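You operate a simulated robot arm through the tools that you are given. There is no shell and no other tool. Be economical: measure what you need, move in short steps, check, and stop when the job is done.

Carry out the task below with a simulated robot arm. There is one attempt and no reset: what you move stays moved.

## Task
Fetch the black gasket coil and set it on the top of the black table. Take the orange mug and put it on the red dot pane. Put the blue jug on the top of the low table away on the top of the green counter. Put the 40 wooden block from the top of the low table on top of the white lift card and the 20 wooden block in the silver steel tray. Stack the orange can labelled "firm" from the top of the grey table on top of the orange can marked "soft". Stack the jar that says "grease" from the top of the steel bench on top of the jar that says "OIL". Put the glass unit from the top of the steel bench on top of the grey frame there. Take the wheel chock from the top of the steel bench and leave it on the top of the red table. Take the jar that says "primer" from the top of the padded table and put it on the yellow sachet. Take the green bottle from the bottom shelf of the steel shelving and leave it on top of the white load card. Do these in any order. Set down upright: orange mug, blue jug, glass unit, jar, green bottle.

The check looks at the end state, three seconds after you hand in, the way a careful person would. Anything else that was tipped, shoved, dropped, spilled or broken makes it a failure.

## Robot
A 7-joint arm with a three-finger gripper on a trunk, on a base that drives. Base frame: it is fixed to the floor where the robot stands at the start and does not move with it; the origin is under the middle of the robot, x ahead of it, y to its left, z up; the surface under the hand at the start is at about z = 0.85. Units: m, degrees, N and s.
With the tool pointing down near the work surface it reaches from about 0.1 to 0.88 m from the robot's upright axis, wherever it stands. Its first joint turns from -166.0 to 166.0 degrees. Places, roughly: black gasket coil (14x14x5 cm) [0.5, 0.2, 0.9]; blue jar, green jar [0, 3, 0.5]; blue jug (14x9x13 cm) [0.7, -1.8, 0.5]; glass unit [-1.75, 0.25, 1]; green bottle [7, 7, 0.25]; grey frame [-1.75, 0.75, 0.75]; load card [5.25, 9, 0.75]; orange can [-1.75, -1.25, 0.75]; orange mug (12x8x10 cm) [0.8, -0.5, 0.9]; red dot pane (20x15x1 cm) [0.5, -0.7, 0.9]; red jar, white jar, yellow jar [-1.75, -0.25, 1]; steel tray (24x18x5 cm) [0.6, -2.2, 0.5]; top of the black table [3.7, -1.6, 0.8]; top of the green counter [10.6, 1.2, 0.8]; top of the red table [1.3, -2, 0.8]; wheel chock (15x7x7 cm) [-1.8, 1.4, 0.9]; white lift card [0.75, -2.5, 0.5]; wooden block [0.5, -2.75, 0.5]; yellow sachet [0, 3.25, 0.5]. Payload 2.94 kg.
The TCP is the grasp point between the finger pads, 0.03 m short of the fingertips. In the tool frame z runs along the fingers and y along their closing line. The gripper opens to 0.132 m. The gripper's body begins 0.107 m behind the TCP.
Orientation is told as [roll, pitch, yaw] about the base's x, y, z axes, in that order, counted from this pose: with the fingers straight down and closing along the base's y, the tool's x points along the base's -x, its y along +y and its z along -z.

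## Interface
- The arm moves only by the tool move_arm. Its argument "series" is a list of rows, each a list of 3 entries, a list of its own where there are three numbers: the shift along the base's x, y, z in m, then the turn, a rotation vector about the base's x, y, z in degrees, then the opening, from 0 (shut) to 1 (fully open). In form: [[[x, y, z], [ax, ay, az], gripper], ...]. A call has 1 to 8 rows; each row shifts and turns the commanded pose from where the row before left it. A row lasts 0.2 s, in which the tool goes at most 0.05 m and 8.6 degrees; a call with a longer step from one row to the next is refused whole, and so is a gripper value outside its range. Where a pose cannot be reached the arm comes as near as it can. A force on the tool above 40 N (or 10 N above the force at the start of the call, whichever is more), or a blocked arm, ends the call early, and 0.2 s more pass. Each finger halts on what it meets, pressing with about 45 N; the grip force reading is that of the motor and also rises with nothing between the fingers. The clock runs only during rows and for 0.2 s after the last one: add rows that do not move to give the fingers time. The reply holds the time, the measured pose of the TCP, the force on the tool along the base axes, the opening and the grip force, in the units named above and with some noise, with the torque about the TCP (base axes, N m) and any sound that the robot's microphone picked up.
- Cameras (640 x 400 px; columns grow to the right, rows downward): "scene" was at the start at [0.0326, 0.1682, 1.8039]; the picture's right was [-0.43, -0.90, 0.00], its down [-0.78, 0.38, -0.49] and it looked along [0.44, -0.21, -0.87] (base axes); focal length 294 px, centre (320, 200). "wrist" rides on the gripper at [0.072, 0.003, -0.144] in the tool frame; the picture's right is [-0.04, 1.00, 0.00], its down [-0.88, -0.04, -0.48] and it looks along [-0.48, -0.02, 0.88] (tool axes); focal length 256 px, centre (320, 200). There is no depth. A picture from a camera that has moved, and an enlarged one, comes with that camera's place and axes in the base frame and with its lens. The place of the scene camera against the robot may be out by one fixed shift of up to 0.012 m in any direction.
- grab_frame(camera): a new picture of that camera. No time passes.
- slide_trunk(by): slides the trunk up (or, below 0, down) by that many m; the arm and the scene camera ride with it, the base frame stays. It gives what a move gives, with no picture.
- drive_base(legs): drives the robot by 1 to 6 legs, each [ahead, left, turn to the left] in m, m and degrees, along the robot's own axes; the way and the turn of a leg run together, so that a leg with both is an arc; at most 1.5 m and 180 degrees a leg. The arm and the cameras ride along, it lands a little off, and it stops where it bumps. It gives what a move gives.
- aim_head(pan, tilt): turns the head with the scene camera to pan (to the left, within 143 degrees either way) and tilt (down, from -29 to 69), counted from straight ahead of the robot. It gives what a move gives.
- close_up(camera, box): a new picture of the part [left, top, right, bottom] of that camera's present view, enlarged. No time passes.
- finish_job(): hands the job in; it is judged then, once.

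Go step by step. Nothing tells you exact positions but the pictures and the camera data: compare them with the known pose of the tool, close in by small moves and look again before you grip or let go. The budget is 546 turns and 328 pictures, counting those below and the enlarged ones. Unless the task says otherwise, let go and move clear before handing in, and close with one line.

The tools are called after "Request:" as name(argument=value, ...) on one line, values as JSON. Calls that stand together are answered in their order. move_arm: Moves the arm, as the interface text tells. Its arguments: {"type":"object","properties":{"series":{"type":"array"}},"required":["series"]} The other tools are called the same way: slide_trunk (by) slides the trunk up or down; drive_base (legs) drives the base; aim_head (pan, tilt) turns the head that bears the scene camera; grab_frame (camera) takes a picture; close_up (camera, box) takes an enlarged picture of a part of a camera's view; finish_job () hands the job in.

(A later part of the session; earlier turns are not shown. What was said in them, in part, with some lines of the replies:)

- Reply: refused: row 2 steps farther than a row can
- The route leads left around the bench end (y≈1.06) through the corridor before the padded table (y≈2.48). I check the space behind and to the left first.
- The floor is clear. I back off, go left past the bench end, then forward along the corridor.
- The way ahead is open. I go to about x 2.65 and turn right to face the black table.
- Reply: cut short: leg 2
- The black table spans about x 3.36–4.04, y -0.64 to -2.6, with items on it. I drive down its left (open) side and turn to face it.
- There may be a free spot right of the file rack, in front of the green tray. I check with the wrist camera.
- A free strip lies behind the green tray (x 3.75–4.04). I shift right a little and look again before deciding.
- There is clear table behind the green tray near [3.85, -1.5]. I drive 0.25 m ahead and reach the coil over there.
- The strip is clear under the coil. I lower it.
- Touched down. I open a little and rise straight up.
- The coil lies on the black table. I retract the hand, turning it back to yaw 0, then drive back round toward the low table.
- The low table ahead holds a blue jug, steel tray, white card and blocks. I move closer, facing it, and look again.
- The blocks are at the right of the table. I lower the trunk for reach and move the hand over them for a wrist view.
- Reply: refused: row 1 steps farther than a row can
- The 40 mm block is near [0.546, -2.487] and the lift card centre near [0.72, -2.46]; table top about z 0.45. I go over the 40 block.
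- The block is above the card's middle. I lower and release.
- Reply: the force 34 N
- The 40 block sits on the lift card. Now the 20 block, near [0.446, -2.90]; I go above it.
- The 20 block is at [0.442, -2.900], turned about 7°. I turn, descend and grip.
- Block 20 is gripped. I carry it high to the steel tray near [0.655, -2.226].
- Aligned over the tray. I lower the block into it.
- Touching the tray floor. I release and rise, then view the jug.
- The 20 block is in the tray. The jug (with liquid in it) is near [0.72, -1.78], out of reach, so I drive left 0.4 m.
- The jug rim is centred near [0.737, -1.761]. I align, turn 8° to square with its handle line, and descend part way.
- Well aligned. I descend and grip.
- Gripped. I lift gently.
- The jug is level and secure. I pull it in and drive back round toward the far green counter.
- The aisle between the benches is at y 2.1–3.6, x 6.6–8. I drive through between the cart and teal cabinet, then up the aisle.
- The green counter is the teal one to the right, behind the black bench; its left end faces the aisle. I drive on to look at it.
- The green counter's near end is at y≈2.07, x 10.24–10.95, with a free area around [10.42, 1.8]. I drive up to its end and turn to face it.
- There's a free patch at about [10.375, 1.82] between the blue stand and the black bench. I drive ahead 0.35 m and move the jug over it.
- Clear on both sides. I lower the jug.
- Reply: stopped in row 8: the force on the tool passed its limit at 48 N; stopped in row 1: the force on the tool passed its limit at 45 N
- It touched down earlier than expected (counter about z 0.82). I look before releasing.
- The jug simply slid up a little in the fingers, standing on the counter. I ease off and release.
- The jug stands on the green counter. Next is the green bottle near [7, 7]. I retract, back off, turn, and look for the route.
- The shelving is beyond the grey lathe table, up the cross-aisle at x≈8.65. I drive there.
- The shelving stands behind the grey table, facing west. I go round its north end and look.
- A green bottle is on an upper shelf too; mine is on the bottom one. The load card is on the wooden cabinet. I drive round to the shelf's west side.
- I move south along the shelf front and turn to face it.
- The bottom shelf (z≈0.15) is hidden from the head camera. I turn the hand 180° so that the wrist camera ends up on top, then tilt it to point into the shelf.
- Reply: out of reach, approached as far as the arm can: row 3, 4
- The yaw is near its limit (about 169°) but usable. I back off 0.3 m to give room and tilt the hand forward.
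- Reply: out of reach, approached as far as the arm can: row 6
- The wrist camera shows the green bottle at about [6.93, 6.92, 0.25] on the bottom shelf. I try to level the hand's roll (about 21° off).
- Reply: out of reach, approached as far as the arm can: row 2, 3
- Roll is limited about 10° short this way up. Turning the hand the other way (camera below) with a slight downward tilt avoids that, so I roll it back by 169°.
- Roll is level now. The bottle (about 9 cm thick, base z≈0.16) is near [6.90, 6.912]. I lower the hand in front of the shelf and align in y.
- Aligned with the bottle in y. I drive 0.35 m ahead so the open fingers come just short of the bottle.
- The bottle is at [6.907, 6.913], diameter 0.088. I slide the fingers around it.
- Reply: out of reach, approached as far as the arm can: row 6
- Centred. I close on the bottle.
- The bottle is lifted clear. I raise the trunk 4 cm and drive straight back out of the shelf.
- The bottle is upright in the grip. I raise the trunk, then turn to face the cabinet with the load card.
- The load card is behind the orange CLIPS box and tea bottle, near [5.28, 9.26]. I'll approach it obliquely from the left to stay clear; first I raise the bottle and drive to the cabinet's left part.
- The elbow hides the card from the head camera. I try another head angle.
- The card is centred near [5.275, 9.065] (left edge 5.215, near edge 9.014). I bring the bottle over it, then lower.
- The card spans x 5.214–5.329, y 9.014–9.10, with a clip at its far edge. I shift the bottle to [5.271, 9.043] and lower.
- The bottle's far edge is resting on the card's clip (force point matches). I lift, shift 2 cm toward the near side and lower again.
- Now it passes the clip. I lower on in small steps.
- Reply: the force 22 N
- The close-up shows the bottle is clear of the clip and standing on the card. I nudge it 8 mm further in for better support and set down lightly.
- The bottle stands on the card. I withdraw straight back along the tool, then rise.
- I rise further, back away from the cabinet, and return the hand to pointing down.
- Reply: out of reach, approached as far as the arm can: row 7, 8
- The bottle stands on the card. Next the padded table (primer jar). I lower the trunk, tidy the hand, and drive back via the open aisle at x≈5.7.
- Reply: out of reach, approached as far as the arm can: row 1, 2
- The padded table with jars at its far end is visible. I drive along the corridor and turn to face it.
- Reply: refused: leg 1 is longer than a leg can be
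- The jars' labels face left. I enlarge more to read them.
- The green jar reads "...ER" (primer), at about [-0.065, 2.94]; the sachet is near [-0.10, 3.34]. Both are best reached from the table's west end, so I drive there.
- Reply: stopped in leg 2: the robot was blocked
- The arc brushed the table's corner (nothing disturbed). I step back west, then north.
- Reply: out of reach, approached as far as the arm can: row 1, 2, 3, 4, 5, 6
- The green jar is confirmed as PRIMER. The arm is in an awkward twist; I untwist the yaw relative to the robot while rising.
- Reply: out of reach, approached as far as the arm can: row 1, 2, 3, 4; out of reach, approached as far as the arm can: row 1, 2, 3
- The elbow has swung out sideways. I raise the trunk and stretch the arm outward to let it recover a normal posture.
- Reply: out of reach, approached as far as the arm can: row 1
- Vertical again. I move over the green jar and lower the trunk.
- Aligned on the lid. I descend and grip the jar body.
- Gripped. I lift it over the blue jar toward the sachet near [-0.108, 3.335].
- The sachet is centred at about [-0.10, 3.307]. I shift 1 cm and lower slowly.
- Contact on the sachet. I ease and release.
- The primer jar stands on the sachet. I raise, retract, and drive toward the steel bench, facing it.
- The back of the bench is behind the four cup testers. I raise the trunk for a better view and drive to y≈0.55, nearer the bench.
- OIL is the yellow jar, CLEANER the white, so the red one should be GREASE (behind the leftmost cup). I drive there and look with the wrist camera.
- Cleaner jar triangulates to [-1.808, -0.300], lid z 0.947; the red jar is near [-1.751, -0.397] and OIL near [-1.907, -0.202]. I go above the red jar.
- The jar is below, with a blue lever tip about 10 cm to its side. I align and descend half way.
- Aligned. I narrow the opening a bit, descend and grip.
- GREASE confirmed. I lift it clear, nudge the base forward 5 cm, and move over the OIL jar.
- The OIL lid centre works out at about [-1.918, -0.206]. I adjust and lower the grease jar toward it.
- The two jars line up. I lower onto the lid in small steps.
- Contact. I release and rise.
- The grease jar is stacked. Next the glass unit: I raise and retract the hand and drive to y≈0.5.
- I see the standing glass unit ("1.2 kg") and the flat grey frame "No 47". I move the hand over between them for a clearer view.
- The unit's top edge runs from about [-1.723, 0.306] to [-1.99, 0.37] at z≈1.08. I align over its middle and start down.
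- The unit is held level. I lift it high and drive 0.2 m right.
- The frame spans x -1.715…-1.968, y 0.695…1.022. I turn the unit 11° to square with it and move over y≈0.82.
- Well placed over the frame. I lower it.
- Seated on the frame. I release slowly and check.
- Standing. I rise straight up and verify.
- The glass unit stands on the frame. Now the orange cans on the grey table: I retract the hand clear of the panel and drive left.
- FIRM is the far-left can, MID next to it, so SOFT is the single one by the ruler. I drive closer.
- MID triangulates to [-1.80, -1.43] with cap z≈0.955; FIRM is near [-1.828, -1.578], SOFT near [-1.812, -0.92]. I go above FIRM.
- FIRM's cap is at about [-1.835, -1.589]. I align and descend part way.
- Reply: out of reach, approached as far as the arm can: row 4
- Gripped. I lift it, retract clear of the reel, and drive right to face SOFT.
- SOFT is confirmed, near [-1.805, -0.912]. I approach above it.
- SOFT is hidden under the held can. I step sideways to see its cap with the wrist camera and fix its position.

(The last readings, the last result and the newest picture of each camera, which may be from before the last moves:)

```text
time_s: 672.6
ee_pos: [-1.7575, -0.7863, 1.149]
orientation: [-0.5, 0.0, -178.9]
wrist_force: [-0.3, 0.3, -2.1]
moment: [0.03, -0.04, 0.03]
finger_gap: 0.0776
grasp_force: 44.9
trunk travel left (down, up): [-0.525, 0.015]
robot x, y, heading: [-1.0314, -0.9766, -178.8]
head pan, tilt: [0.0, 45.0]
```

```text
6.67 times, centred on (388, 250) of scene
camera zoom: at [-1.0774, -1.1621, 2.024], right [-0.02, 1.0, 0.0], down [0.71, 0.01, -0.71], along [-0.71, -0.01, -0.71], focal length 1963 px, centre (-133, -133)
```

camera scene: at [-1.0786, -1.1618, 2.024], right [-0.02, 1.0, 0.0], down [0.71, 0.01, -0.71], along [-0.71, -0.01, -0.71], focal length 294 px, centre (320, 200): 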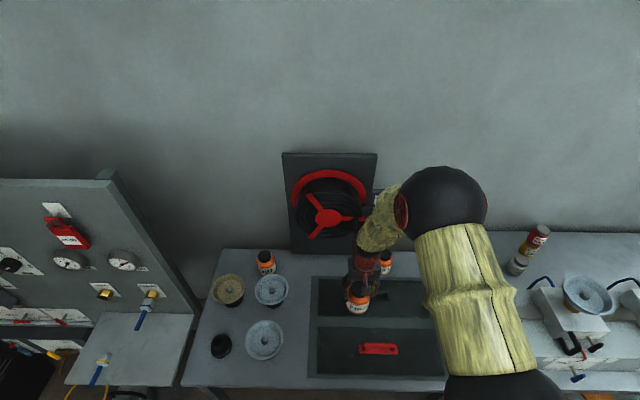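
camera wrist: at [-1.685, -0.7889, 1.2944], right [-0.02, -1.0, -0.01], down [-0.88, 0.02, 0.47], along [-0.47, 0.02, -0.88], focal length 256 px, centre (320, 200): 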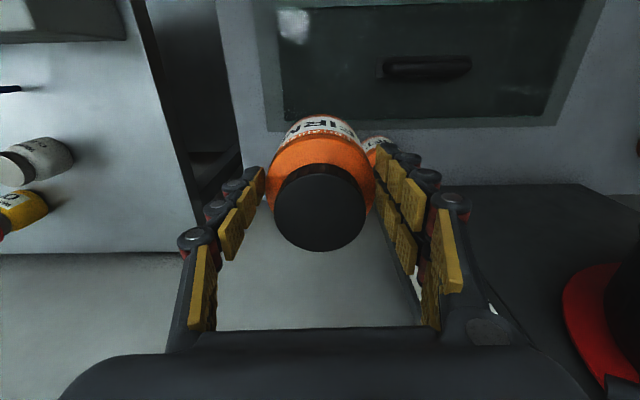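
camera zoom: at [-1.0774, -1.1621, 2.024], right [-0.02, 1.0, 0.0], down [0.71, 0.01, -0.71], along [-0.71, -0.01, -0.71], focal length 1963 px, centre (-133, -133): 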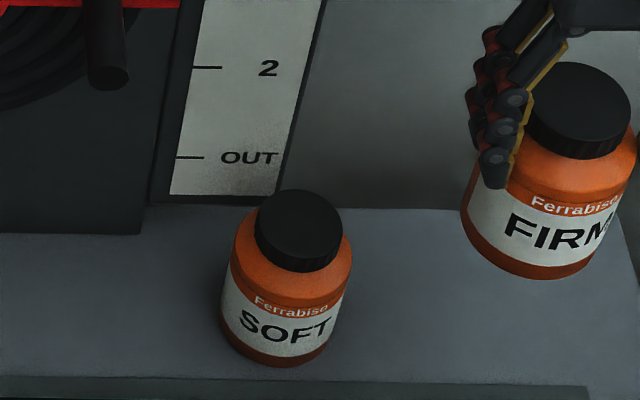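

Request:
move_arm(series=[[[-0.025, -0.035, 0], [0, 0, 0], 0.45], [[-0.025, -0.035, 0], [0, 0, 0], 0.45], [[-0.02, -0.035, -0.02], [0, 0, 0], 0.45], [[0, 0, -0.03], [0, 0, 0], 0.45], [[0, 0, -0.015], [0, 0, 0], 0.45], [[0, 0, 0], [0, 0, 0], 0.45]])

Request:
close_up(camera="scene", box=[340, 210, 452, 280])

Request:
close_up(camera="wrist", box=[240, 90, 400, 190])

```text
time_s: 674.0
ee_pos: [-1.8293, -0.8914, 1.084]
orientation: [-0.7, 0.2, -178.9]
wrist_force: [-0.8, 0.5, -2.9]
moment: [0.01, 0.02, 0.01]
finger_gap: 0.0777
grasp_force: 44.9
trunk travel left (down, up): [-0.525, 0.015]
robot x, y, heading: [-1.0326, -0.9809, -178.7]
head pan, tilt: [0.0, 45.0]
```

```text
5.71 times, centred on (396, 245) of scene
camera zoom: at [-1.0785, -1.1626, 2.024], right [-0.02, 1.0, 0.0], down [0.71, 0.01, -0.71], along [-0.71, -0.01, -0.71], focal length 1683 px, centre (-114, -57)
```

zoom: 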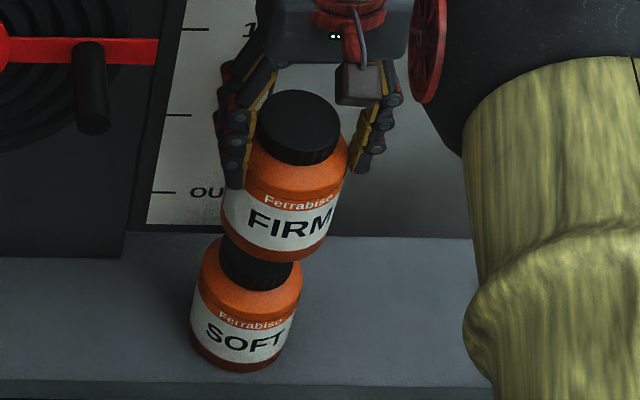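

```text
4.00 times, centred on (320, 140) of wrist
camera zoom: at [-1.7567, -0.8939, 1.2279], right [-0.02, -1.0, -0.01], down [-0.88, 0.02, 0.47], along [-0.47, 0.02, -0.88], focal length 1024 px, centre (320, 440)
```

zoom: 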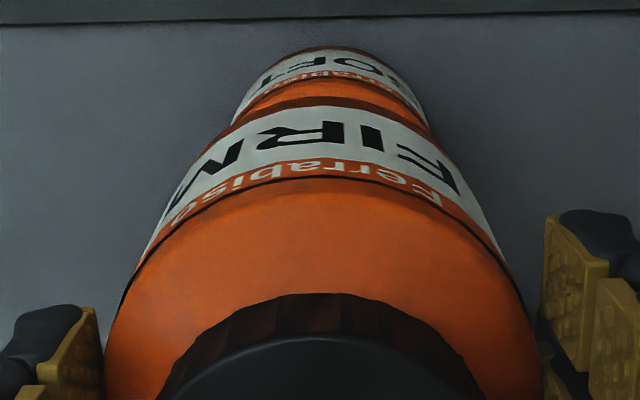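

FIRM should go about 11 mm further back and 3 mm left. I adjust and lower in small steps.

Request:
move_arm(series=[[[-0.011, -0.003, 0], [0, 0, 0], 0.45], [[0, 0, -0.015], [0, 0, 0], 0.45], [[0, 0, 0], [0, 0, 0], 0.45]])

Request:
close_up(camera="scene", box=[340, 210, 452, 280])

Request:
close_up(camera="wrist", box=[240, 90, 400, 190])

```text
time_s: 674.8
ee_pos: [-1.8386, -0.8955, 1.0681]
orientation: [-0.6, 0.1, -178.9]
wrist_force: [-0.4, 0.4, -3.1]
moment: [0.02, -0.04, 0.01]
finger_gap: 0.0775
grasp_force: 44.9
trunk travel left (down, up): [-0.525, 0.015]
robot x, y, heading: [-1.0349, -0.9799, -178.6]
head pan, tilt: [0.0, 45.0]
```

```text
5.71 times, centred on (396, 245) of scene
camera zoom: at [-1.0788, -1.1632, 2.0239], right [-0.02, 1.0, 0.0], down [0.71, 0.01, -0.71], along [-0.71, -0.01, -0.71], focal length 1683 px, centre (-114, -57)
```

zoom: 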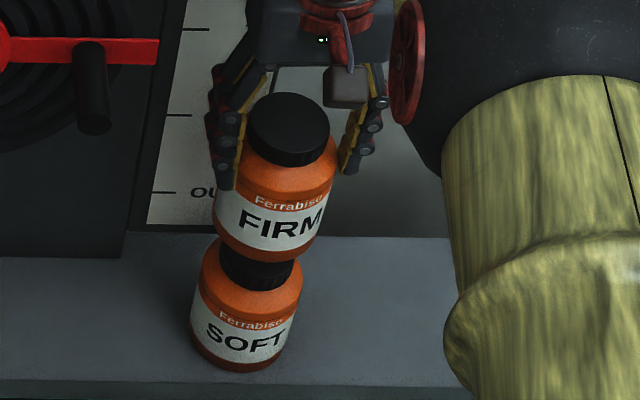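

```text
4.00 times, centred on (320, 140) of wrist
camera zoom: at [-1.767, -0.8973, 1.2131], right [-0.02, -1.0, -0.01], down [-0.88, 0.02, 0.47], along [-0.47, 0.02, -0.88], focal length 1024 px, centre (320, 440)
```

zoom: 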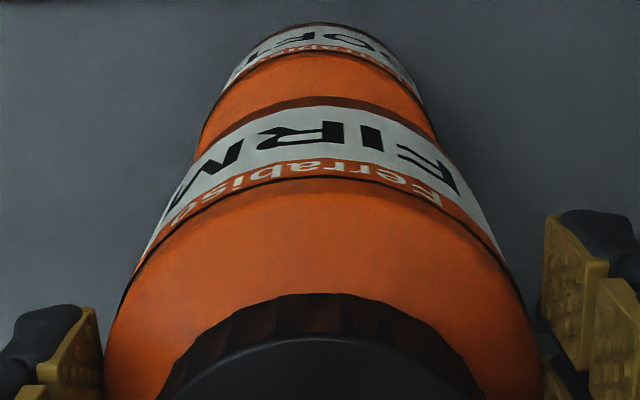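

Aligned in both views. I lower gradually.

Request:
move_arm(series=[[[0, 0.001, -0.01], [0, 0, 0], 0.45], [[0, 0, -0.006], [0, 0, 0], 0.45], [[0, 0, -0.004], [0, 0, 0], 0.45], [[0, 0, 0], [0, 0, 0], 0.45]])

```text
time_s: 675.8
ee_pos: [-1.8396, -0.8943, 1.0493]
orientation: [-0.6, 0.2, -178.8]
wrist_force: [0.6, 0.0, -1.9]
moment: [-0.04, -0.04, 0.0]
finger_gap: 0.0775
grasp_force: 44.5
trunk travel left (down, up): [-0.525, 0.015]
robot x, y, heading: [-1.0351, -0.9808, -179.0]
head pan, tilt: [0.0, 45.0]
```

Request:
move_arm(series=[[[0, 0, -0.004], [0, 0, 0], 0.45], [[0, 0, -0.003], [0, 0, 0], 0.45], [[0, 0, -0.003], [0, 0, 0], 0.45], [[0, 0, 0], [0, 0, 0], 0.45]])

```text
time_s: 676.8
ee_pos: [-1.8393, -0.8947, 1.0392]
orientation: [-0.7, 0.1, -178.9]
wrist_force: [-0.2, -0.5, -3.0]
moment: [0.0, 0.0, 0.03]
finger_gap: 0.0777
grasp_force: 44.0
trunk travel left (down, up): [-0.525, 0.015]
robot x, y, heading: [-1.0348, -0.9801, -179.0]
head pan, tilt: [0.0, 45.0]
```

Request:
move_arm(series=[[[0, 0, -0.003], [0, 0, 0], 0.45], [[0, 0, -0.003], [0, 0, 0], 0.45], [[0, 0, 0], [0, 0, 0], 0.45]])

Request:
close_up(camera="scene", box=[340, 210, 452, 280])

```text
time_s: 677.6
ee_pos: [-1.8395, -0.8942, 1.0329]
orientation: [-0.7, 0.1, -178.9]
wrist_force: [-0.1, 0.2, -3.4]
moment: [0.01, -0.02, 0.01]
finger_gap: 0.0775
grasp_force: 45.3
trunk travel left (down, up): [-0.525, 0.015]
robot x, y, heading: [-1.0328, -0.9797, -179.2]
head pan, tilt: [0.0, 45.0]
```

```text
5.71 times, centred on (396, 245) of scene
camera zoom: at [-1.079, -1.1631, 2.0239], right [-0.02, 1.0, 0.0], down [0.71, 0.01, -0.71], along [-0.71, -0.01, -0.71], focal length 1683 px, centre (-114, -57)
```

zoom: 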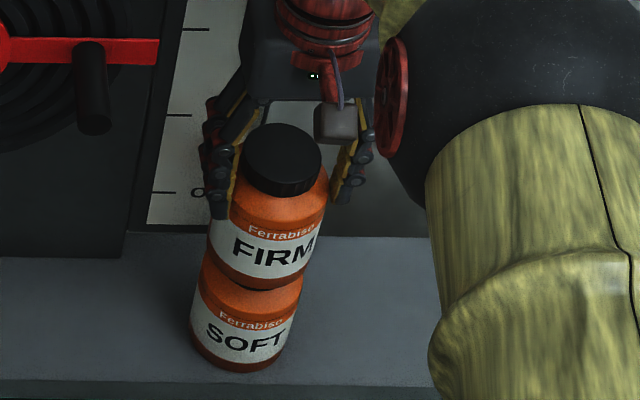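

Request:
move_arm(series=[[[0, 0, -0.003], [0, 0, 0], 0.45], [[0, 0, -0.002], [0, 0, 0], 0.45], [[0, 0, 0], [0, 0, 0], 0.45]])

```text
time_s: 678.4
ee_pos: [-1.8384, -0.8948, 1.0307]
orientation: [-0.6, -0.1, -178.8]
wrist_force: [2.7, -1.8, 13.6]
moment: [-0.52, -0.37, 0.03]
finger_gap: 0.0779
grasp_force: 44.4
trunk travel left (down, up): [-0.525, 0.015]
robot x, y, heading: [-1.0299, -0.9776, -178.7]
head pan, tilt: [0.0, 45.0]
```

Contact. I release gently and check.

Request:
move_arm(series=[[[0, 0, 0.001], [0, 0, 0], 0.58], [[0, 0, 0], [0, 0, 0], 0.64], [[0, 0, 0], [0, 0, 0], 0.72], [[0, 0, 0], [0, 0, 0], 0.85], [[0, 0, 0], [0, 0, 0], 0.85]])

Request:
close_up(camera="scene", box=[340, 210, 452, 280])

Request:
grab_frame(camera="wrist")

```text
time_s: 679.6
ee_pos: [-1.8388, -0.8946, 1.0288]
orientation: [-0.6, 0.1, -178.9]
wrist_force: [0.9, 0.3, -1.2]
moment: [-0.01, 0.01, 0.04]
finger_gap: 0.1122
grasp_force: 0.0
trunk travel left (down, up): [-0.525, 0.015]
robot x, y, heading: [-1.0323, -0.977, -178.7]
head pan, tilt: [0.0, 45.0]
```

```text
5.71 times, centred on (396, 245) of scene
camera zoom: at [-1.079, -1.1631, 2.0239], right [-0.02, 1.0, 0.0], down [0.71, 0.01, -0.71], along [-0.71, -0.01, -0.71], focal length 1683 px, centre (-114, -57)
```

zoom: 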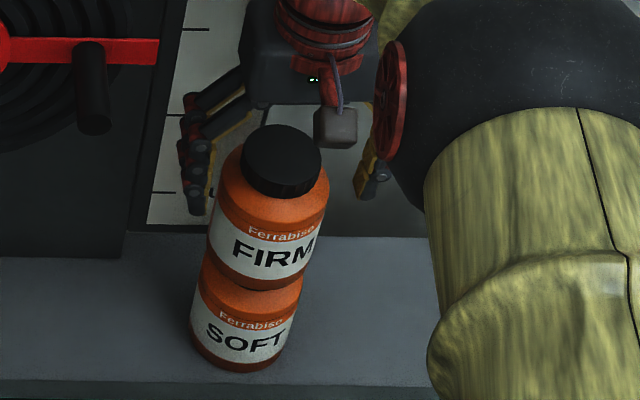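

```text
145 pictures are left
camera wrist: at [-1.7671, -0.8962, 1.1733], right [-0.02, -1.0, -0.01], down [-0.88, 0.02, 0.47], along [-0.47, 0.02, -0.88], focal length 256 px, centre (320, 200)
```

wrist: 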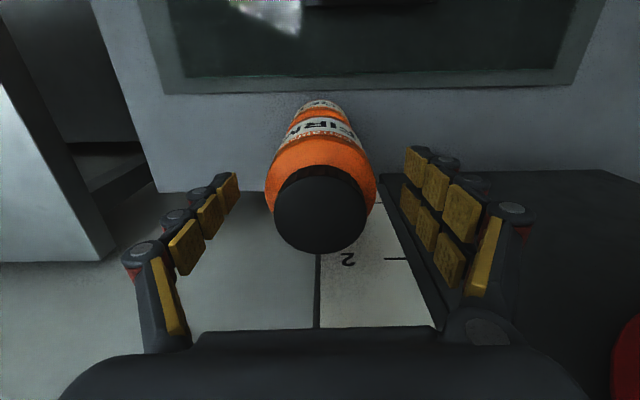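

The stack stands. I rise, retract, and then drive to the wheel chock at the other end of the steel bench.

Request:
move_arm(series=[[[0, 0, 0.03], [0, 0, 0], 0.85], [[0, 0, 0.05], [0, 0, 0], 0.85], [[0, 0, 0.05], [0, 0, 0], 0.85], [[0, 0, 0.05], [0, 0, 0], 0.85], [[0, 0, 0.04], [0, 0, 0], 0.85], [[0.045, 0, 0], [0, 0, 0], 0.85], [[0.045, 0, 0], [0, 0, 0], 0.85], [[0.045, 0, 0], [0, 0, 0], 0.85]])

Request:
close_up(camera="scene", box=[340, 210, 452, 280])

Request:
move_arm(series=[[[0.045, 0, 0], [0, 0, 0], 0.85], [[0.045, 0, 0], [0, 0, 0], 0.85], [[0.045, 0, 0], [0, 0, 0], 0.85], [[0.04, 0, 0], [0, 0, 0], 0.85]])

Request:
drive_base(legs=[[-0.15, 0, 0], [0, -1.45, 0], [0, -0.95, 0]])

Request:
grab_frame(camera="scene")

```text
time_s: 681.4
ee_pos: [-1.7019, -0.894, 1.2508]
orientation: [-0.6, 0.0, -178.9]
wrist_force: [1.3, 0.8, 0.1]
moment: [-0.01, 0.07, 0.03]
finger_gap: 0.1124
grasp_force: 0.1
trunk travel left (down, up): [-0.525, 0.015]
robot x, y, heading: [-1.0314, -0.9809, -178.6]
head pan, tilt: [0.0, 45.0]
```

```text
5.71 times, centred on (396, 245) of scene
camera zoom: at [-1.0753, -1.1633, 2.024], right [-0.02, 1.0, 0.0], down [0.71, 0.01, -0.71], along [-0.71, -0.01, -0.71], focal length 1683 px, centre (-114, -57)
```

zoom: 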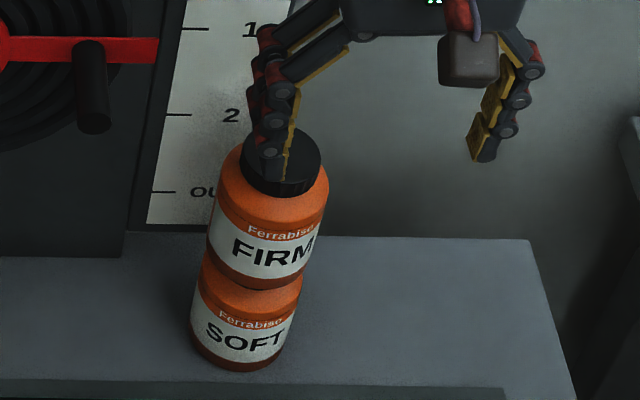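

```text
time_s: 682.4
ee_pos: [-1.5283, -0.895, 1.25]
orientation: [-0.6, 0.2, -178.9]
wrist_force: [0.3, -0.6, -0.2]
moment: [-0.01, 0.03, -0.01]
finger_gap: 0.1123
grasp_force: 0.1
trunk travel left (down, up): [-0.525, 0.015]
robot x, y, heading: [-1.034, -0.9808, -179.0]
head pan, tilt: [0.0, 45.0]
```

```text
time_s: 695.2
ee_pos: [-1.4246, 1.5151, 1.2494]
orientation: [-0.5, 0.1, -178.8]
wrist_force: [0.1, 0.3, 0.7]
moment: [-0.04, 0.0, -0.03]
finger_gap: 0.112
grasp_force: 0.1
trunk travel left (down, up): [-0.525, 0.015]
robot x, y, heading: [-0.9296, 1.4327, -178.9]
head pan, tilt: [0.0, 45.0]
```

```text
143 pictures are left
camera scene: at [-0.9741, 1.2492, 2.024], right [-0.02, 1.0, 0.0], down [0.71, 0.01, -0.71], along [-0.71, -0.01, -0.71], focal length 294 px, centre (320, 200)
```

scene: 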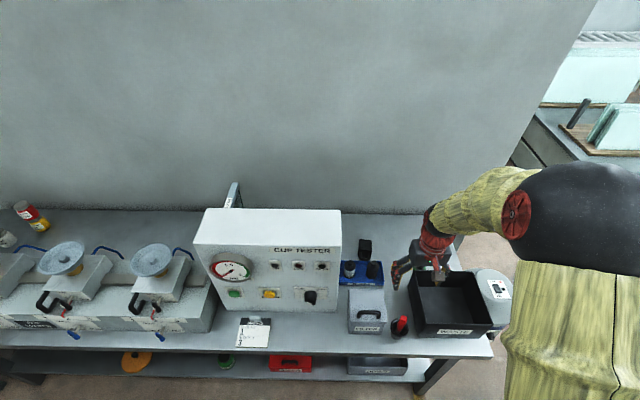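

Request:
close_up(camera="scene", box=[320, 215, 448, 295])

Request:
grab_frame(camera="wrist")

```text
5.00 times, centred on (384, 255) of scene
camera zoom: at [-0.9741, 1.2492, 2.024], right [-0.02, 1.0, 0.0], down [0.71, 0.01, -0.71], along [-0.71, -0.01, -0.71], focal length 1472 px, centre (0, -75)
```

zoom: 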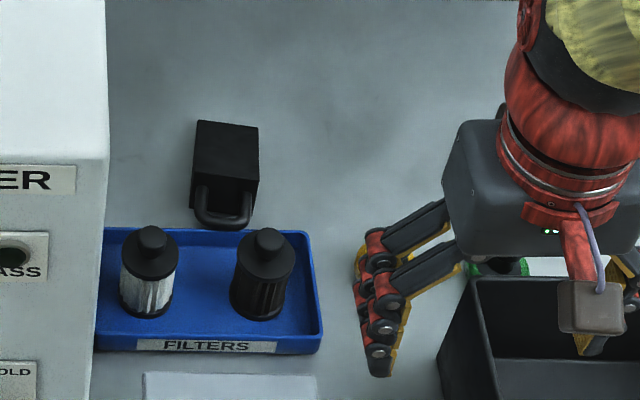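

```text
141 pictures are left
camera wrist: at [-1.3528, 1.5149, 1.3937], right [-0.02, -1.0, -0.01], down [-0.88, 0.02, 0.47], along [-0.47, 0.02, -0.88], focal length 256 px, centre (320, 200)
```

wrist: 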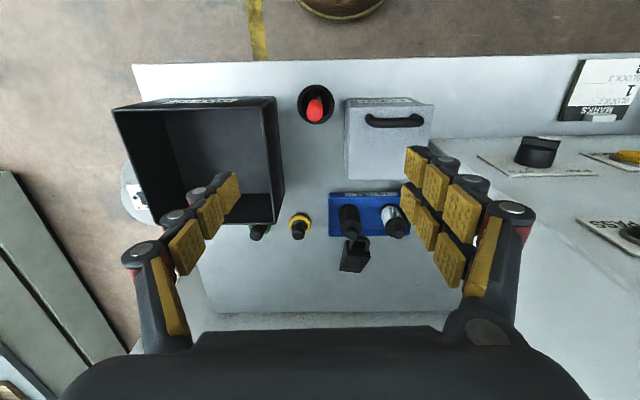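

The chock is the black wedge behind the FILTERS tray, near [-1.785, 1.444]. I move closer and above it.

Request:
drive_base(legs=[[0.08, 0, 0]])

Request:
move_arm(series=[[[-0.03, -0.01, 0], [0, 0, 0], 0.85], [[-0.04, -0.015, 0], [0, 0, 0], 0.85], [[-0.04, -0.015, 0], [0, 0, 0], 0.85], [[-0.04, -0.015, 0], [0, 0, 0], 0.85], [[-0.04, -0.01, 0], [0, 0, 0], 0.85], [[-0.02, 0, -0.03], [0, 0, 0], 0.85], [[0, 0, 0], [0, 0, 0], 0.85]])

Request:
grab_frame(camera="wrist")

```text
time_s: 696.2
ee_pos: [-1.5063, 1.514, 1.2488]
orientation: [-0.7, 0.2, -178.9]
wrist_force: [-1.4, -0.8, -0.7]
moment: [0.0, -0.09, 0.0]
finger_gap: 0.1121
grasp_force: 0.1
trunk travel left (down, up): [-0.525, 0.015]
robot x, y, heading: [-1.0085, 1.4292, -179.2]
head pan, tilt: [0.0, 45.0]
```

```text
time_s: 697.9
ee_pos: [-1.7135, 1.4486, 1.2201]
orientation: [-0.7, 0.1, -178.9]
wrist_force: [0.8, -0.1, -0.2]
moment: [0.01, 0.03, 0.01]
finger_gap: 0.1122
grasp_force: 0.1
trunk travel left (down, up): [-0.525, 0.015]
robot x, y, heading: [-1.0095, 1.4281, -178.9]
head pan, tilt: [0.0, 45.0]
```

```text
140 pictures are left
camera wrist: at [-1.642, 1.4472, 1.3644], right [-0.02, -1.0, -0.01], down [-0.88, 0.02, 0.48], along [-0.48, 0.02, -0.88], focal length 256 px, centre (320, 200)
```

wrist: 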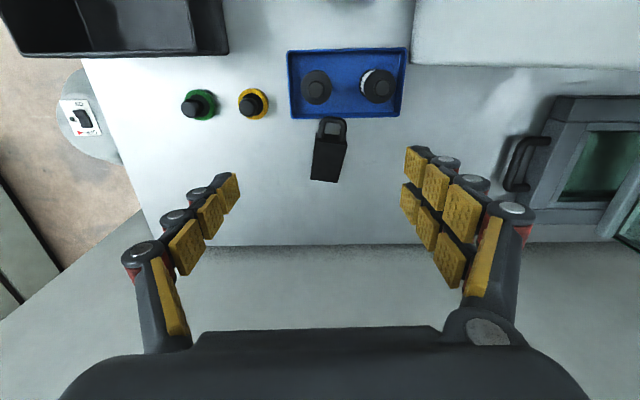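

Request:
close_up(camera="wrist", box=[280, 100, 376, 160])

Request:
close_up(camera="wrist", box=[290, 105, 370, 190])

```text
6.67 times, centred on (328, 130) of wrist
camera zoom: at [-1.642, 1.4472, 1.3644], right [-0.02, -1.0, -0.01], down [-0.88, 0.02, 0.48], along [-0.48, 0.02, -0.88], focal length 1707 px, centre (267, 667)
```

zoom: 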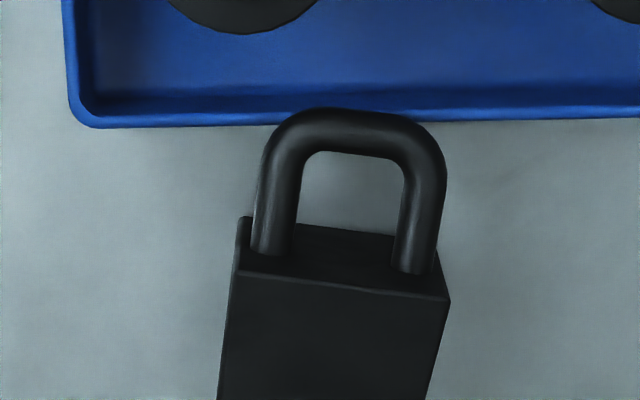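

```text
4.71 times, centred on (330, 148) of wrist
camera zoom: at [-1.642, 1.4472, 1.3644], right [-0.02, -1.0, -0.01], down [-0.88, 0.02, 0.48], along [-0.48, 0.02, -0.88], focal length 1205 px, centre (273, 447)
```

zoom: 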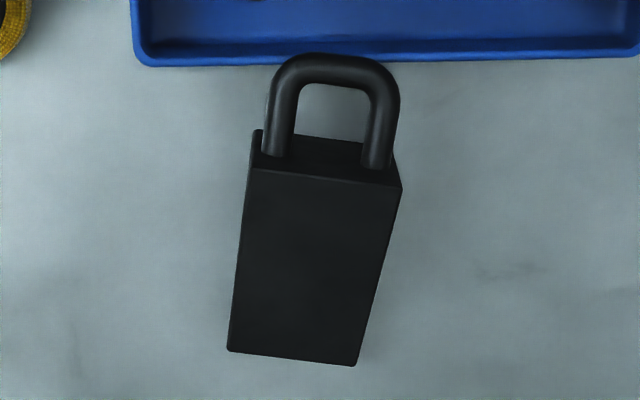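

The wedge is turned about 10°, thick end near x -1.77. I turn the hand 9° and go down onto the thick part.

Request:
move_arm(series=[[[-0.03, -0.003, -0.02], [0, 0, -4.5], 0.7], [[-0.03, -0.003, -0.03], [0, 0, -4.5], 0.7], [[-0.02, -0.003, -0.04], [0, 0, 0], 0.7], [[0, 0, -0.045], [0, 0, 0], 0.7], [[0, 0, -0.045], [0, 0, 0], 0.7], [[0, 0, 0], [0, 0, 0], 0.7]])

Request:
grab_frame(camera="wrist")

```text
time_s: 699.2
ee_pos: [-1.7935, 1.4415, 1.0399]
orientation: [-0.6, -0.1, 172.2]
wrist_force: [-0.1, 0.8, -0.3]
moment: [-0.03, 0.05, 0.02]
finger_gap: 0.0925
grasp_force: 0.0
trunk travel left (down, up): [-0.525, 0.015]
robot x, y, heading: [-1.005, 1.4321, -178.8]
head pan, tilt: [0.0, 45.0]
```

```text
137 pictures are left
camera wrist: at [-1.7229, 1.4278, 1.184], right [-0.18, -0.98, -0.01], down [-0.87, 0.15, 0.48], along [-0.47, 0.09, -0.88], focal length 256 px, centre (320, 200)
```

wrist: 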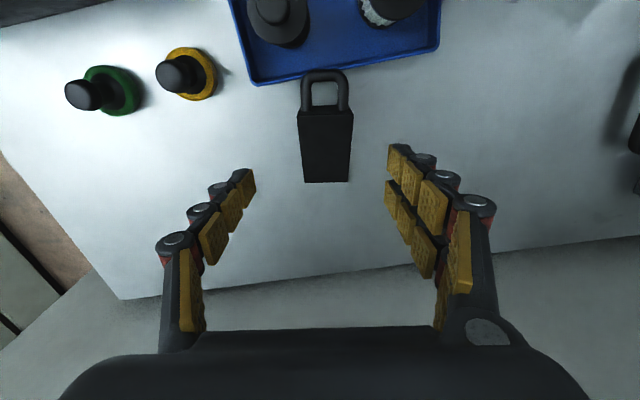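

Request:
move_arm(series=[[[-0.001, -0.005, -0.04], [0, 0, 0], 0.7], [[0, 0, -0.04], [0, 0, 0], 0.7], [[0, 0, -0.04], [0, 0, 0], 0.7], [[0, 0, -0.025], [0, 0, 0], 0.7], [[0, 0, 0], [0, 0, 0], 0.7]])

Request:
grab_frame(camera="wrist")

```text
time_s: 700.5
ee_pos: [-1.7954, 1.4372, 0.8948]
orientation: [-0.6, 0.2, 172.2]
wrist_force: [-0.6, -0.1, 0.1]
moment: [-0.01, 0.01, -0.01]
finger_gap: 0.0926
grasp_force: 0.0
trunk travel left (down, up): [-0.525, 0.015]
robot x, y, heading: [-1.0124, 1.4292, -178.4]
head pan, tilt: [0.0, 45.0]
```

```text
136 pictures are left
camera wrist: at [-1.7246, 1.423, 1.0389], right [-0.18, -0.98, -0.01], down [-0.87, 0.15, 0.48], along [-0.47, 0.09, -0.88], focal length 256 px, centre (320, 200)
```

wrist: 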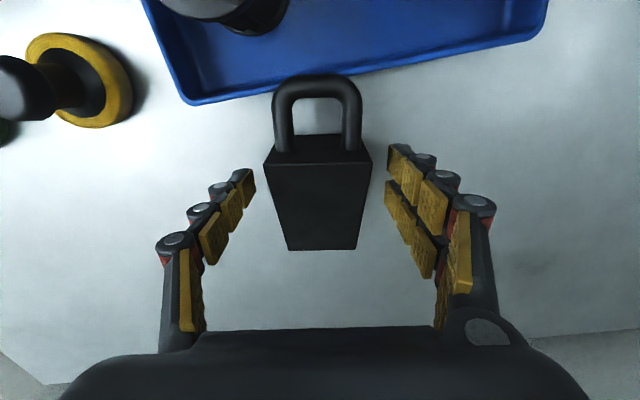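

Centred between the fingers. I close and lift.

Request:
move_arm(series=[[[0, 0, -0.003], [0, 0, 0], 0.55], [[0, 0, 0], [0, 0, 0], 0.4], [[0, 0, 0], [0, 0, 0], 0.25], [[0, 0, 0], [0, 0, 0], 0.25], [[0, 0, 0], [0, 0, 0], 0.25], [[0, 0, 0], [0, 0, 0], 0.25]])

Request:
move_arm(series=[[[0, 0, 0.02], [0, 0, 0], 0.25], [[0, 0, 0.04], [0, 0, 0], 0.25], [[0, 0, 0], [0, 0, 0], 0.25]])

Request:
grab_frame(camera="wrist")

```text
time_s: 701.9
ee_pos: [-1.7957, 1.4361, 0.8926]
orientation: [-0.6, 0.1, 172.2]
wrist_force: [0.6, 0.7, 0.8]
moment: [0.04, -0.01, -0.15]
finger_gap: 0.0594
grasp_force: 44.6
trunk travel left (down, up): [-0.525, 0.015]
robot x, y, heading: [-1.0098, 1.4293, -178.8]
head pan, tilt: [0.0, 45.0]
```

```text
time_s: 702.6
ee_pos: [-1.7976, 1.436, 0.9523]
orientation: [-0.7, 0.1, 172.3]
wrist_force: [-0.2, 0.9, -3.2]
moment: [-0.01, -0.05, 0.04]
finger_gap: 0.0592
grasp_force: 44.7
trunk travel left (down, up): [-0.525, 0.015]
robot x, y, heading: [-1.0089, 1.4298, -179.1]
head pan, tilt: [0.0, 45.0]
```

```text
135 pictures are left
camera wrist: at [-1.7254, 1.4233, 1.0953], right [-0.18, -0.98, -0.01], down [-0.87, 0.15, 0.47], along [-0.47, 0.09, -0.88], focal length 256 px, centre (320, 200)
```

wrist: 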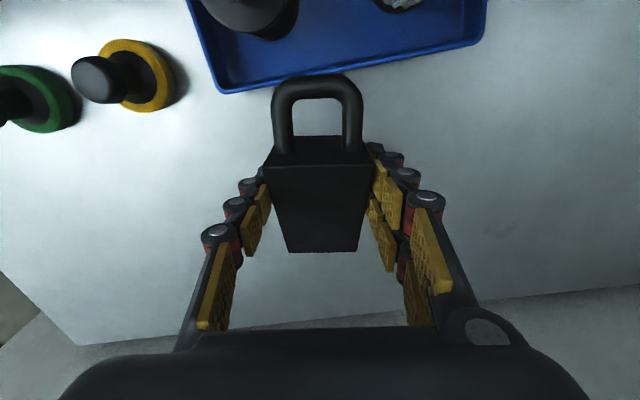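

The chock is held. I lift and retract it, then drive round to the red table's east side.

Request:
move_arm(series=[[[0, 0, 0.045], [0, 0, 0], 0.25], [[0, 0, 0.045], [0, 0, 0], 0.25], [[0, 0, 0.045], [0, 0, 0], 0.25], [[0, 0, 0.045], [0, 0, 0], 0.25], [[0.04, 0.02, 0.02], [0, 0, 0], 0.25], [[0.045, 0, 0], [0, 0, 0], 0.25], [[0.045, 0, 0], [0, 0, 0], 0.25], [[0.045, 0, 0], [0, 0, 0], 0.25]])

Request:
move_arm(series=[[[0.045, 0, 0], [0, 0, 0], 0.25], [[0.045, 0, 0], [0, 0, 0], 0.25], [[0.045, 0, 0], [0, 0, 0], 0.25]])

Request:
drive_base(legs=[[-0.4, 0, 0], [0, -0.3, 0], [0, 0, 179], [1.4, 0, 0], [1.4, 0, 0], [0.4, 0, 0]])

```text
time_s: 704.5
ee_pos: [-1.6196, 1.4551, 1.1518]
orientation: [-0.7, -0.1, 172.3]
wrist_force: [-0.7, -0.2, -2.3]
moment: [-0.01, 0.01, 0.0]
finger_gap: 0.0593
grasp_force: 45.9
trunk travel left (down, up): [-0.525, 0.015]
robot x, y, heading: [-1.008, 1.431, -178.7]
head pan, tilt: [0.0, 45.0]
```

```text
time_s: 705.2
ee_pos: [-1.4824, 1.4555, 1.1529]
orientation: [-0.6, 0.1, 172.3]
wrist_force: [0.9, -0.1, -2.6]
moment: [-0.02, 0.06, -0.02]
finger_gap: 0.0593
grasp_force: 45.1
trunk travel left (down, up): [-0.525, 0.015]
robot x, y, heading: [-1.0085, 1.4322, -178.8]
head pan, tilt: [0.0, 45.0]
```

```text
time_s: 732.0
ee_pos: [3.0759, 1.7525, 1.1499]
orientation: [-0.5, 0.1, -8.4]
wrist_force: [1.5, 0.9, -3.0]
moment: [0.05, 0.08, -0.01]
finger_gap: 0.0592
grasp_force: 44.4
trunk travel left (down, up): [-0.525, 0.015]
robot x, y, heading: [2.6011, 1.7843, 0.5]
head pan, tilt: [0.0, 45.0]
```

Request:
drive_base(legs=[[0, 0, -90], [1.4, 0.18, 0], [1.4, 0, 0], [0.6, 0, 0], [0, 0, -90]])

Request:
grab_frame(camera="scene")

```text
time_s: 756.4
ee_pos: [2.2939, -1.5789, 1.1505]
orientation: [-0.6, 0.2, 170.1]
wrist_force: [0.8, -0.7, -3.4]
moment: [-0.02, -0.07, 0.02]
finger_gap: 0.0592
grasp_force: 44.9
trunk travel left (down, up): [-0.525, 0.015]
robot x, y, heading: [2.7667, -1.6193, 178.6]
head pan, tilt: [0.0, 45.0]
```

```text
134 pictures are left
camera scene: at [2.7163, -1.8025, 2.0239], right [0.02, 1.0, 0.0], down [0.71, -0.01, -0.71], along [-0.71, 0.01, -0.71], focal length 294 px, centre (320, 200)
```

scene: 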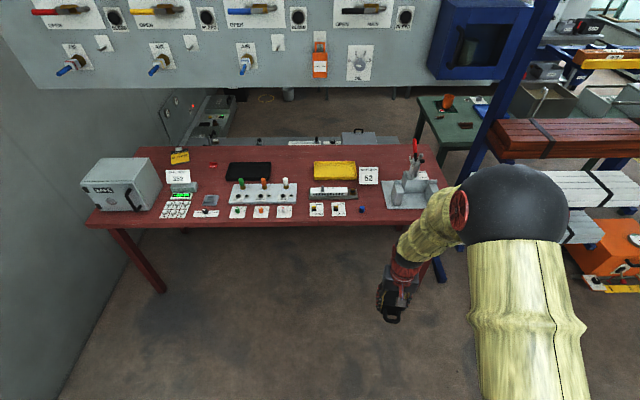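

Request:
close_up(camera="scene", box=[70, 130, 280, 240])

Request:
close_up(camera="scene", box=[260, 130, 470, 240])

```text
3.05 times, centred on (175, 185) of scene
camera zoom: at [2.7163, -1.8025, 2.0239], right [0.02, 1.0, 0.0], down [0.71, -0.01, -0.71], along [-0.71, 0.01, -0.71], focal length 898 px, centre (762, 246)
```

zoom: 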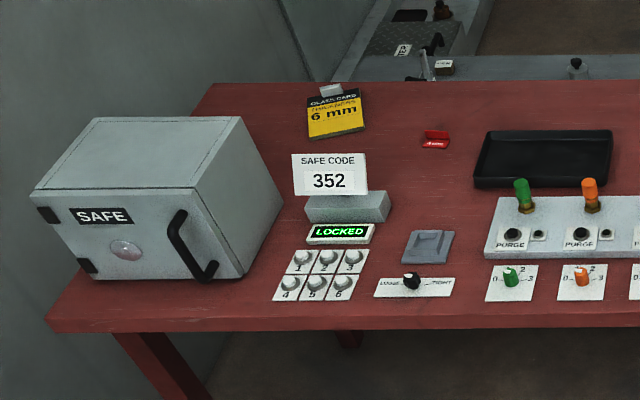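

```text
3.05 times, centred on (365, 185) of scene
camera zoom: at [2.7163, -1.8025, 2.0239], right [0.02, 1.0, 0.0], down [0.71, -0.01, -0.71], along [-0.71, 0.01, -0.71], focal length 898 px, centre (183, 246)
```

zoom: 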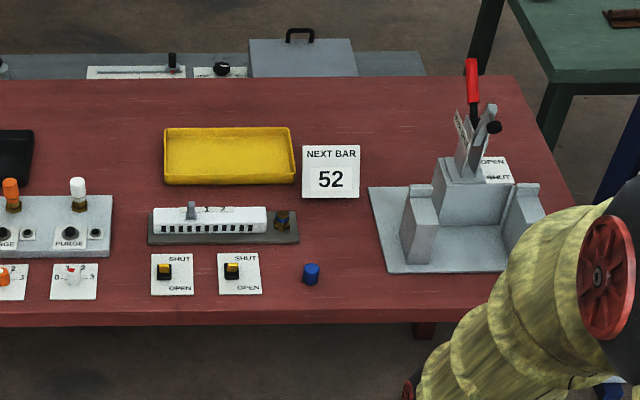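

There is a free patch on the red table around [1.33, -2.465], between the safe-code sign and the black tray; a panel hangs above the table (bottom z≈1.48). I lower the trunk to keep the arm beneath it and drive there.

Request:
move_arm(series=[[[0, 0, 0.045], [0, 0, 0], 0.25], [[0, 0, 0.045], [0, 0, 0], 0.25], [[0, 0, 0.045], [0, 0, 0], 0.25], [[0, 0, 0.045], [0, 0, 0], 0.25]])

Request:
slide_trunk(by=-0.34)

Request:
drive_base(legs=[[0, 0.83, 1.4], [0.4, 0, 0]])

Request:
grab_frame(camera="scene")

```text
time_s: 757.4
ee_pos: [2.2955, -1.5795, 1.3313]
orientation: [-0.7, 0.2, 170.0]
wrist_force: [0.9, 0.2, -3.4]
moment: [0.0, 0.02, -0.02]
finger_gap: 0.059
grasp_force: 45.0
trunk travel left (down, up): [-0.525, 0.015]
robot x, y, heading: [2.77, -1.6193, 179.2]
head pan, tilt: [0.0, 45.0]
```

```text
time_s: 760.7
ee_pos: [2.294, -1.579, 0.9892]
orientation: [-0.7, 0.0, 170.2]
wrist_force: [0.2, 0.1, -2.9]
moment: [0.0, -0.05, -0.02]
finger_gap: 0.0592
grasp_force: 45.1
trunk travel left (down, up): [-0.185, 0.355]
robot x, y, heading: [2.769, -1.6206, 179.2]
head pan, tilt: [0.0, 45.0]
```

```text
time_s: 767.2
ee_pos: [1.8888, -2.4158, 0.9888]
orientation: [-0.6, 0.1, 171.2]
wrist_force: [-0.6, -1.3, -3.0]
moment: [-0.03, -0.04, 0.01]
finger_gap: 0.059
grasp_force: 45.0
trunk travel left (down, up): [-0.185, 0.355]
robot x, y, heading: [2.3615, -2.4459, -179.8]
head pan, tilt: [0.0, 45.0]
```

```text
131 pictures are left
camera scene: at [2.3164, -2.6303, 1.6839], right [0.0, 1.0, 0.0], down [0.71, 0.0, -0.71], along [-0.71, 0.0, -0.71], focal length 294 px, centre (320, 200)
```

scene: 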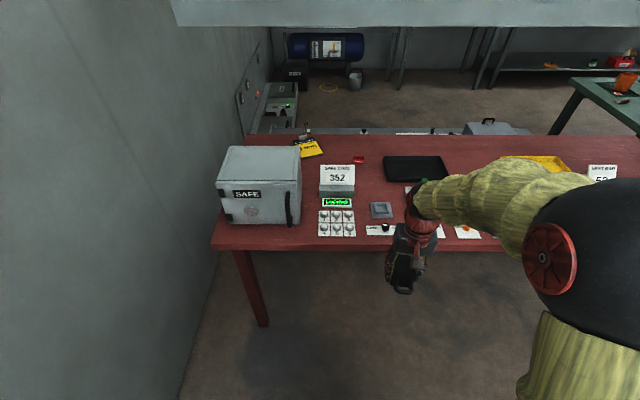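

The free patch is about y -2.47…-2.34, x 1.19…1.43. I drive in 0.32 m and inspect with the wrist camera.

Request:
drive_base(legs=[[0.32, 0, 0]])

Request:
grab_frame(camera="wrist")

Request:
grab_frame(camera="scene")

```text
time_s: 769.3
ee_pos: [1.5715, -2.4167, 0.9894]
orientation: [-0.5, 0.1, 171.2]
wrist_force: [0.8, 0.3, -2.6]
moment: [0.02, -0.06, 0.05]
finger_gap: 0.0591
grasp_force: 45.1
trunk travel left (down, up): [-0.185, 0.355]
robot x, y, heading: [2.0461, -2.4496, -179.9]
head pan, tilt: [0.0, 45.0]
```

```text
130 pictures are left
camera wrist: at [1.6415, -2.4312, 1.1338], right [-0.2, -0.98, -0.01], down [-0.86, 0.17, 0.47], along [-0.46, 0.1, -0.88], focal length 256 px, centre (320, 200)
```

wrist: 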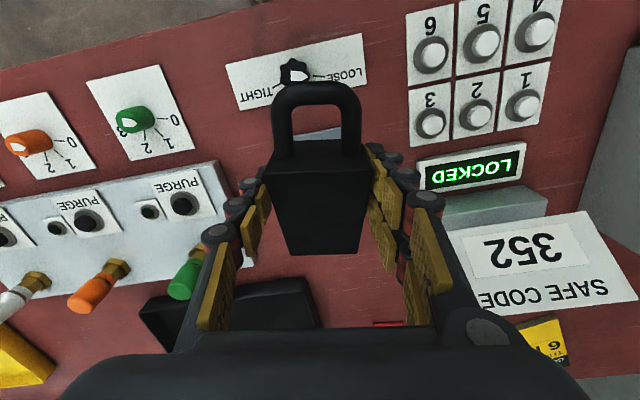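

```text
129 pictures are left
camera scene: at [1.9983, -2.6317, 1.6839], right [0.0, 1.0, 0.0], down [0.71, 0.0, -0.71], along [-0.71, 0.0, -0.71], focal length 294 px, centre (320, 200)
```

scene: 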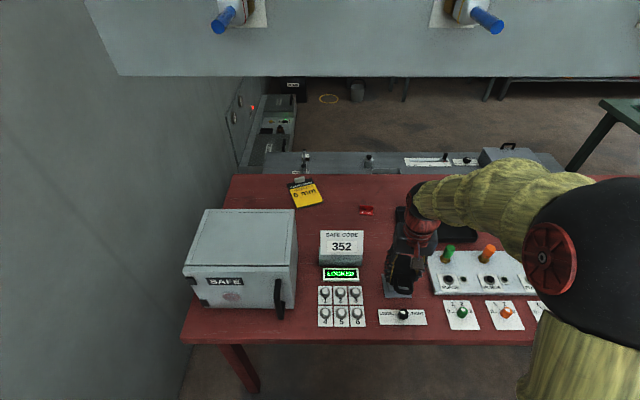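

I move the chock over the free patch at about [1.325, -2.437].

Request:
move_arm(series=[[[-0.03, -0.003, 0], [0, 0, 4], 0.25], [[-0.04, -0.003, 0], [0, 0, 4], 0.25], [[-0.04, -0.003, 0], [0, 0, 0], 0.25], [[-0.04, -0.003, 0], [0, 0, 0], 0.25], [[-0.04, -0.003, 0], [0, 0, 0], 0.25], [[-0.04, -0.003, 0], [0, 0, 0], 0.25], [[-0.016, -0.002, 0], [0, 0, 0], 0.25], [[0, 0, 0], [0, 0, 0], 0.25]])

Request:
grab_frame(camera="wrist")

Request:
grab_frame(camera="scene")

```text
time_s: 771.1
ee_pos: [1.3258, -2.4377, 0.9902]
orientation: [-0.5, 0.0, 179.2]
wrist_force: [-0.8, -0.6, -3.1]
moment: [0.02, -0.03, 0.03]
finger_gap: 0.0591
grasp_force: 45.1
trunk travel left (down, up): [-0.185, 0.355]
robot x, y, heading: [2.0462, -2.4451, -179.9]
head pan, tilt: [0.0, 45.0]
```

```text
128 pictures are left
camera wrist: at [1.3977, -2.442, 1.1341], right [-0.06, -1.0, -0.01], down [-0.88, 0.05, 0.47], along [-0.47, 0.04, -0.88], focal length 256 px, centre (320, 200)
```

wrist: 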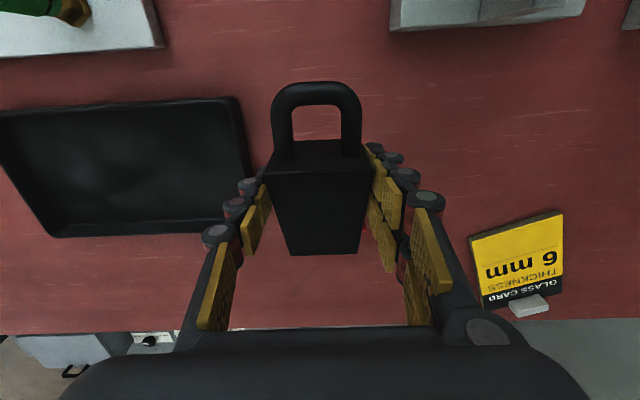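

```text
127 pictures are left
camera scene: at [1.9982, -2.6317, 1.6839], right [0.0, 1.0, 0.0], down [0.71, 0.0, -0.71], along [-0.71, 0.0, -0.71], focal length 294 px, centre (320, 200)
```

scene: 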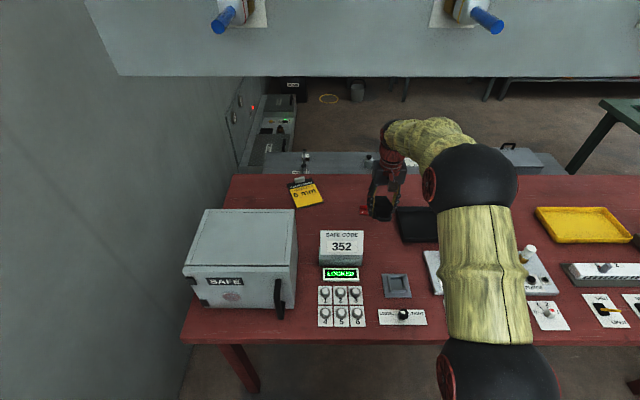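

Request:
move_arm(series=[[[0.02, 0.01, -0.02], [0, 0, 0], 0.25], [[0, 0, -0.04], [0, 0, 0], 0.25], [[0, 0, -0.03], [0, 0, 0], 0.25], [[0, 0, -0.025], [0, 0, 0], 0.25], [[0, 0, -0.01], [0, 0, 0], 0.25], [[0, 0, 0], [0, 0, 0], 0.25]])

Request:
grab_frame(camera="wrist")

Request:
close_up(camera="scene", box=[310, 160, 470, 260])

```text
time_s: 772.2
ee_pos: [1.3438, -2.4275, 0.879]
orientation: [-0.5, -0.6, 179.3]
wrist_force: [8.8, -0.8, 14.4]
moment: [-0.6, -0.61, 0.26]
finger_gap: 0.0597
grasp_force: 19.9
trunk travel left (down, up): [-0.185, 0.355]
robot x, y, heading: [2.051, -2.4492, -179.7]
head pan, tilt: [0.0, 45.0]
stopped in row 5: the force on the tool passed its limit at 63 N (the readings are from after the stop); the commanded pose is now the measured one
```

```text
126 pictures are left
camera wrist: at [1.4167, -2.4318, 1.0226], right [-0.06, -1.0, -0.01], down [-0.87, 0.05, 0.49], along [-0.48, 0.04, -0.87], focal length 256 px, centre (320, 200)
```

wrist: 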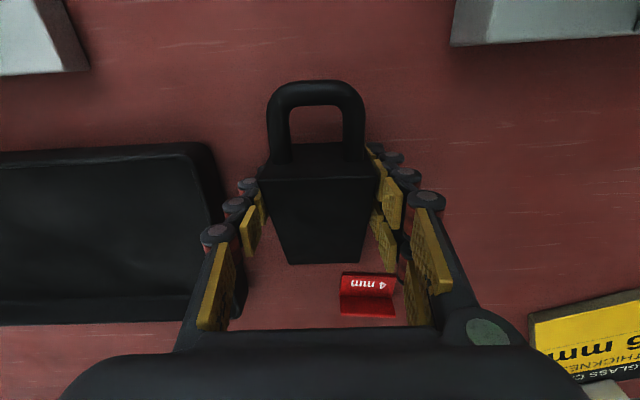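

```text
4.00 times, centred on (390, 210) of scene
camera zoom: at [2.0011, -2.6318, 1.684], right [0.0, 1.0, 0.0], down [0.71, 0.0, -0.71], along [-0.71, 0.0, -0.71], focal length 1178 px, centre (40, 160)
```

zoom: 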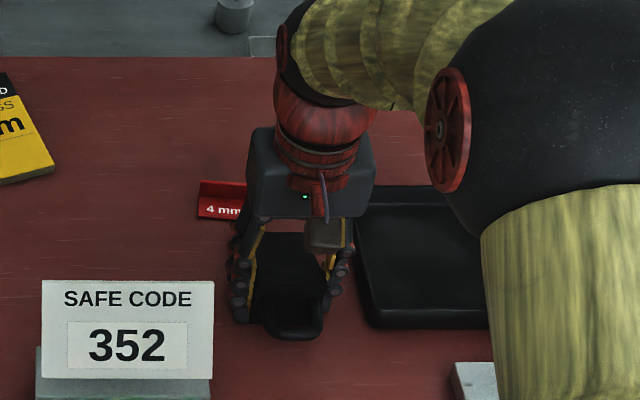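

The chock touched down (table at z≈0.84), clear of everything. I release and rise.

Request:
move_arm(series=[[[0, 0, 0.002], [0, 0, 0], 0.35], [[0, 0, 0], [0, 0, 0], 0.5], [[0, 0, 0], [0, 0, 0], 0.62], [[0, 0, 0], [0, 0, 0], 0.62], [[0, 0, 0.03], [0, 0, 0], 0.62], [[0, 0, 0.04], [0, 0, 0], 0.62], [[0, 0, 0.04], [0, 0, 0], 0.62]])

Request:
grab_frame(camera="wrist")

```text
time_s: 773.8
ee_pos: [1.343, -2.425, 0.9903]
orientation: [-0.5, -0.4, 179.3]
wrist_force: [0.5, 0.0, -0.1]
moment: [0.02, 0.02, -0.03]
finger_gap: 0.082
grasp_force: 0.1
trunk travel left (down, up): [-0.185, 0.355]
robot x, y, heading: [2.0455, -2.4458, -179.8]
head pan, tilt: [0.0, 45.0]
```

```text
124 pictures are left
camera wrist: at [1.416, -2.4305, 1.1337], right [-0.06, -1.0, -0.01], down [-0.87, 0.05, 0.48], along [-0.48, 0.04, -0.88], focal length 256 px, centre (320, 200)
```

wrist: 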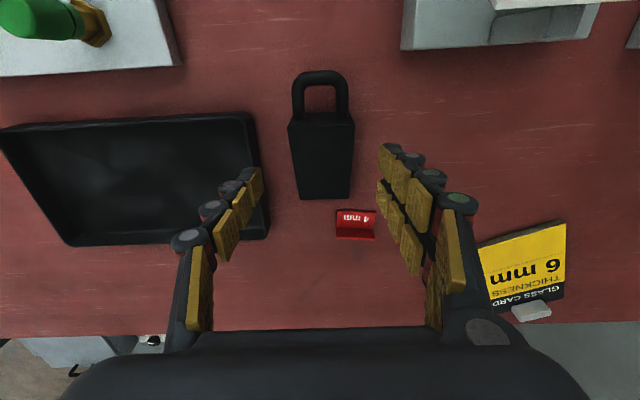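

The chock lies on the red table. I withdraw the arm and back the robot away.

Request:
move_arm(series=[[[0, 0, 0.04], [0, 0, 0], 0.6], [[0.045, 0, 0], [0, 0, 0], 0.6], [[0.045, 0, 0], [0, 0, 0], 0.6], [[0.045, 0, 0], [0, 0, 0], 0.6], [[0.045, 0, 0], [0, 0, 0], 0.6], [[0.045, 0, 0], [0, 0, 0], 0.6]])

Request:
drive_base(legs=[[-0.6, 0, 0]])

Request:
grab_frame(camera="scene")

```text
time_s: 775.2
ee_pos: [1.5697, -2.4279, 1.0295]
orientation: [-0.5, -0.5, 179.2]
wrist_force: [0.0, -0.3, -0.3]
moment: [0.0, 0.0, 0.03]
finger_gap: 0.0791
grasp_force: 0.1
trunk travel left (down, up): [-0.185, 0.355]
robot x, y, heading: [2.0454, -2.4532, -179.7]
head pan, tilt: [0.0, 45.0]
```

```text
time_s: 778.6
ee_pos: [2.1689, -2.4242, 1.0294]
orientation: [-0.5, -0.5, 179.4]
wrist_force: [-0.2, -0.3, -0.8]
moment: [-0.03, 0.0, 0.05]
finger_gap: 0.0791
grasp_force: 0.0
trunk travel left (down, up): [-0.185, 0.355]
robot x, y, heading: [2.6484, -2.4456, -179.5]
head pan, tilt: [0.0, 45.0]
```

```text
123 pictures are left
camera scene: at [2.5988, -2.6285, 1.6839], right [-0.01, 1.0, 0.0], down [0.71, 0.01, -0.71], along [-0.71, -0.01, -0.71], focal length 294 px, centre (320, 200)
```

scene: 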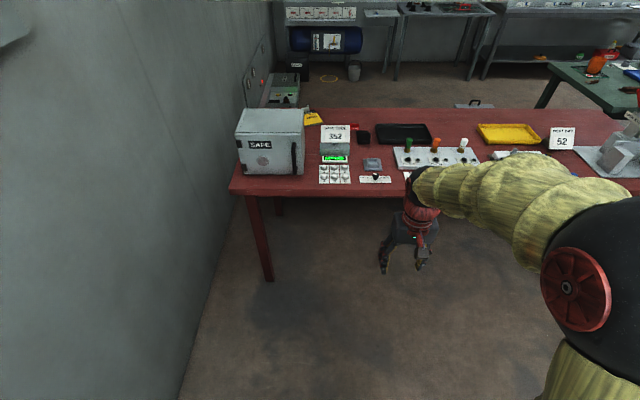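

Every item was at its goal when I last saw it, and the arm and robot are clear, so I hand in.

Request:
finish_job()

```text
The job is handed in.
```

All ten placements are done and the job is handed in. Each item looked right when I set it down; the bottle's base overhangs the near edge of the load card slightly because of the card's clip.
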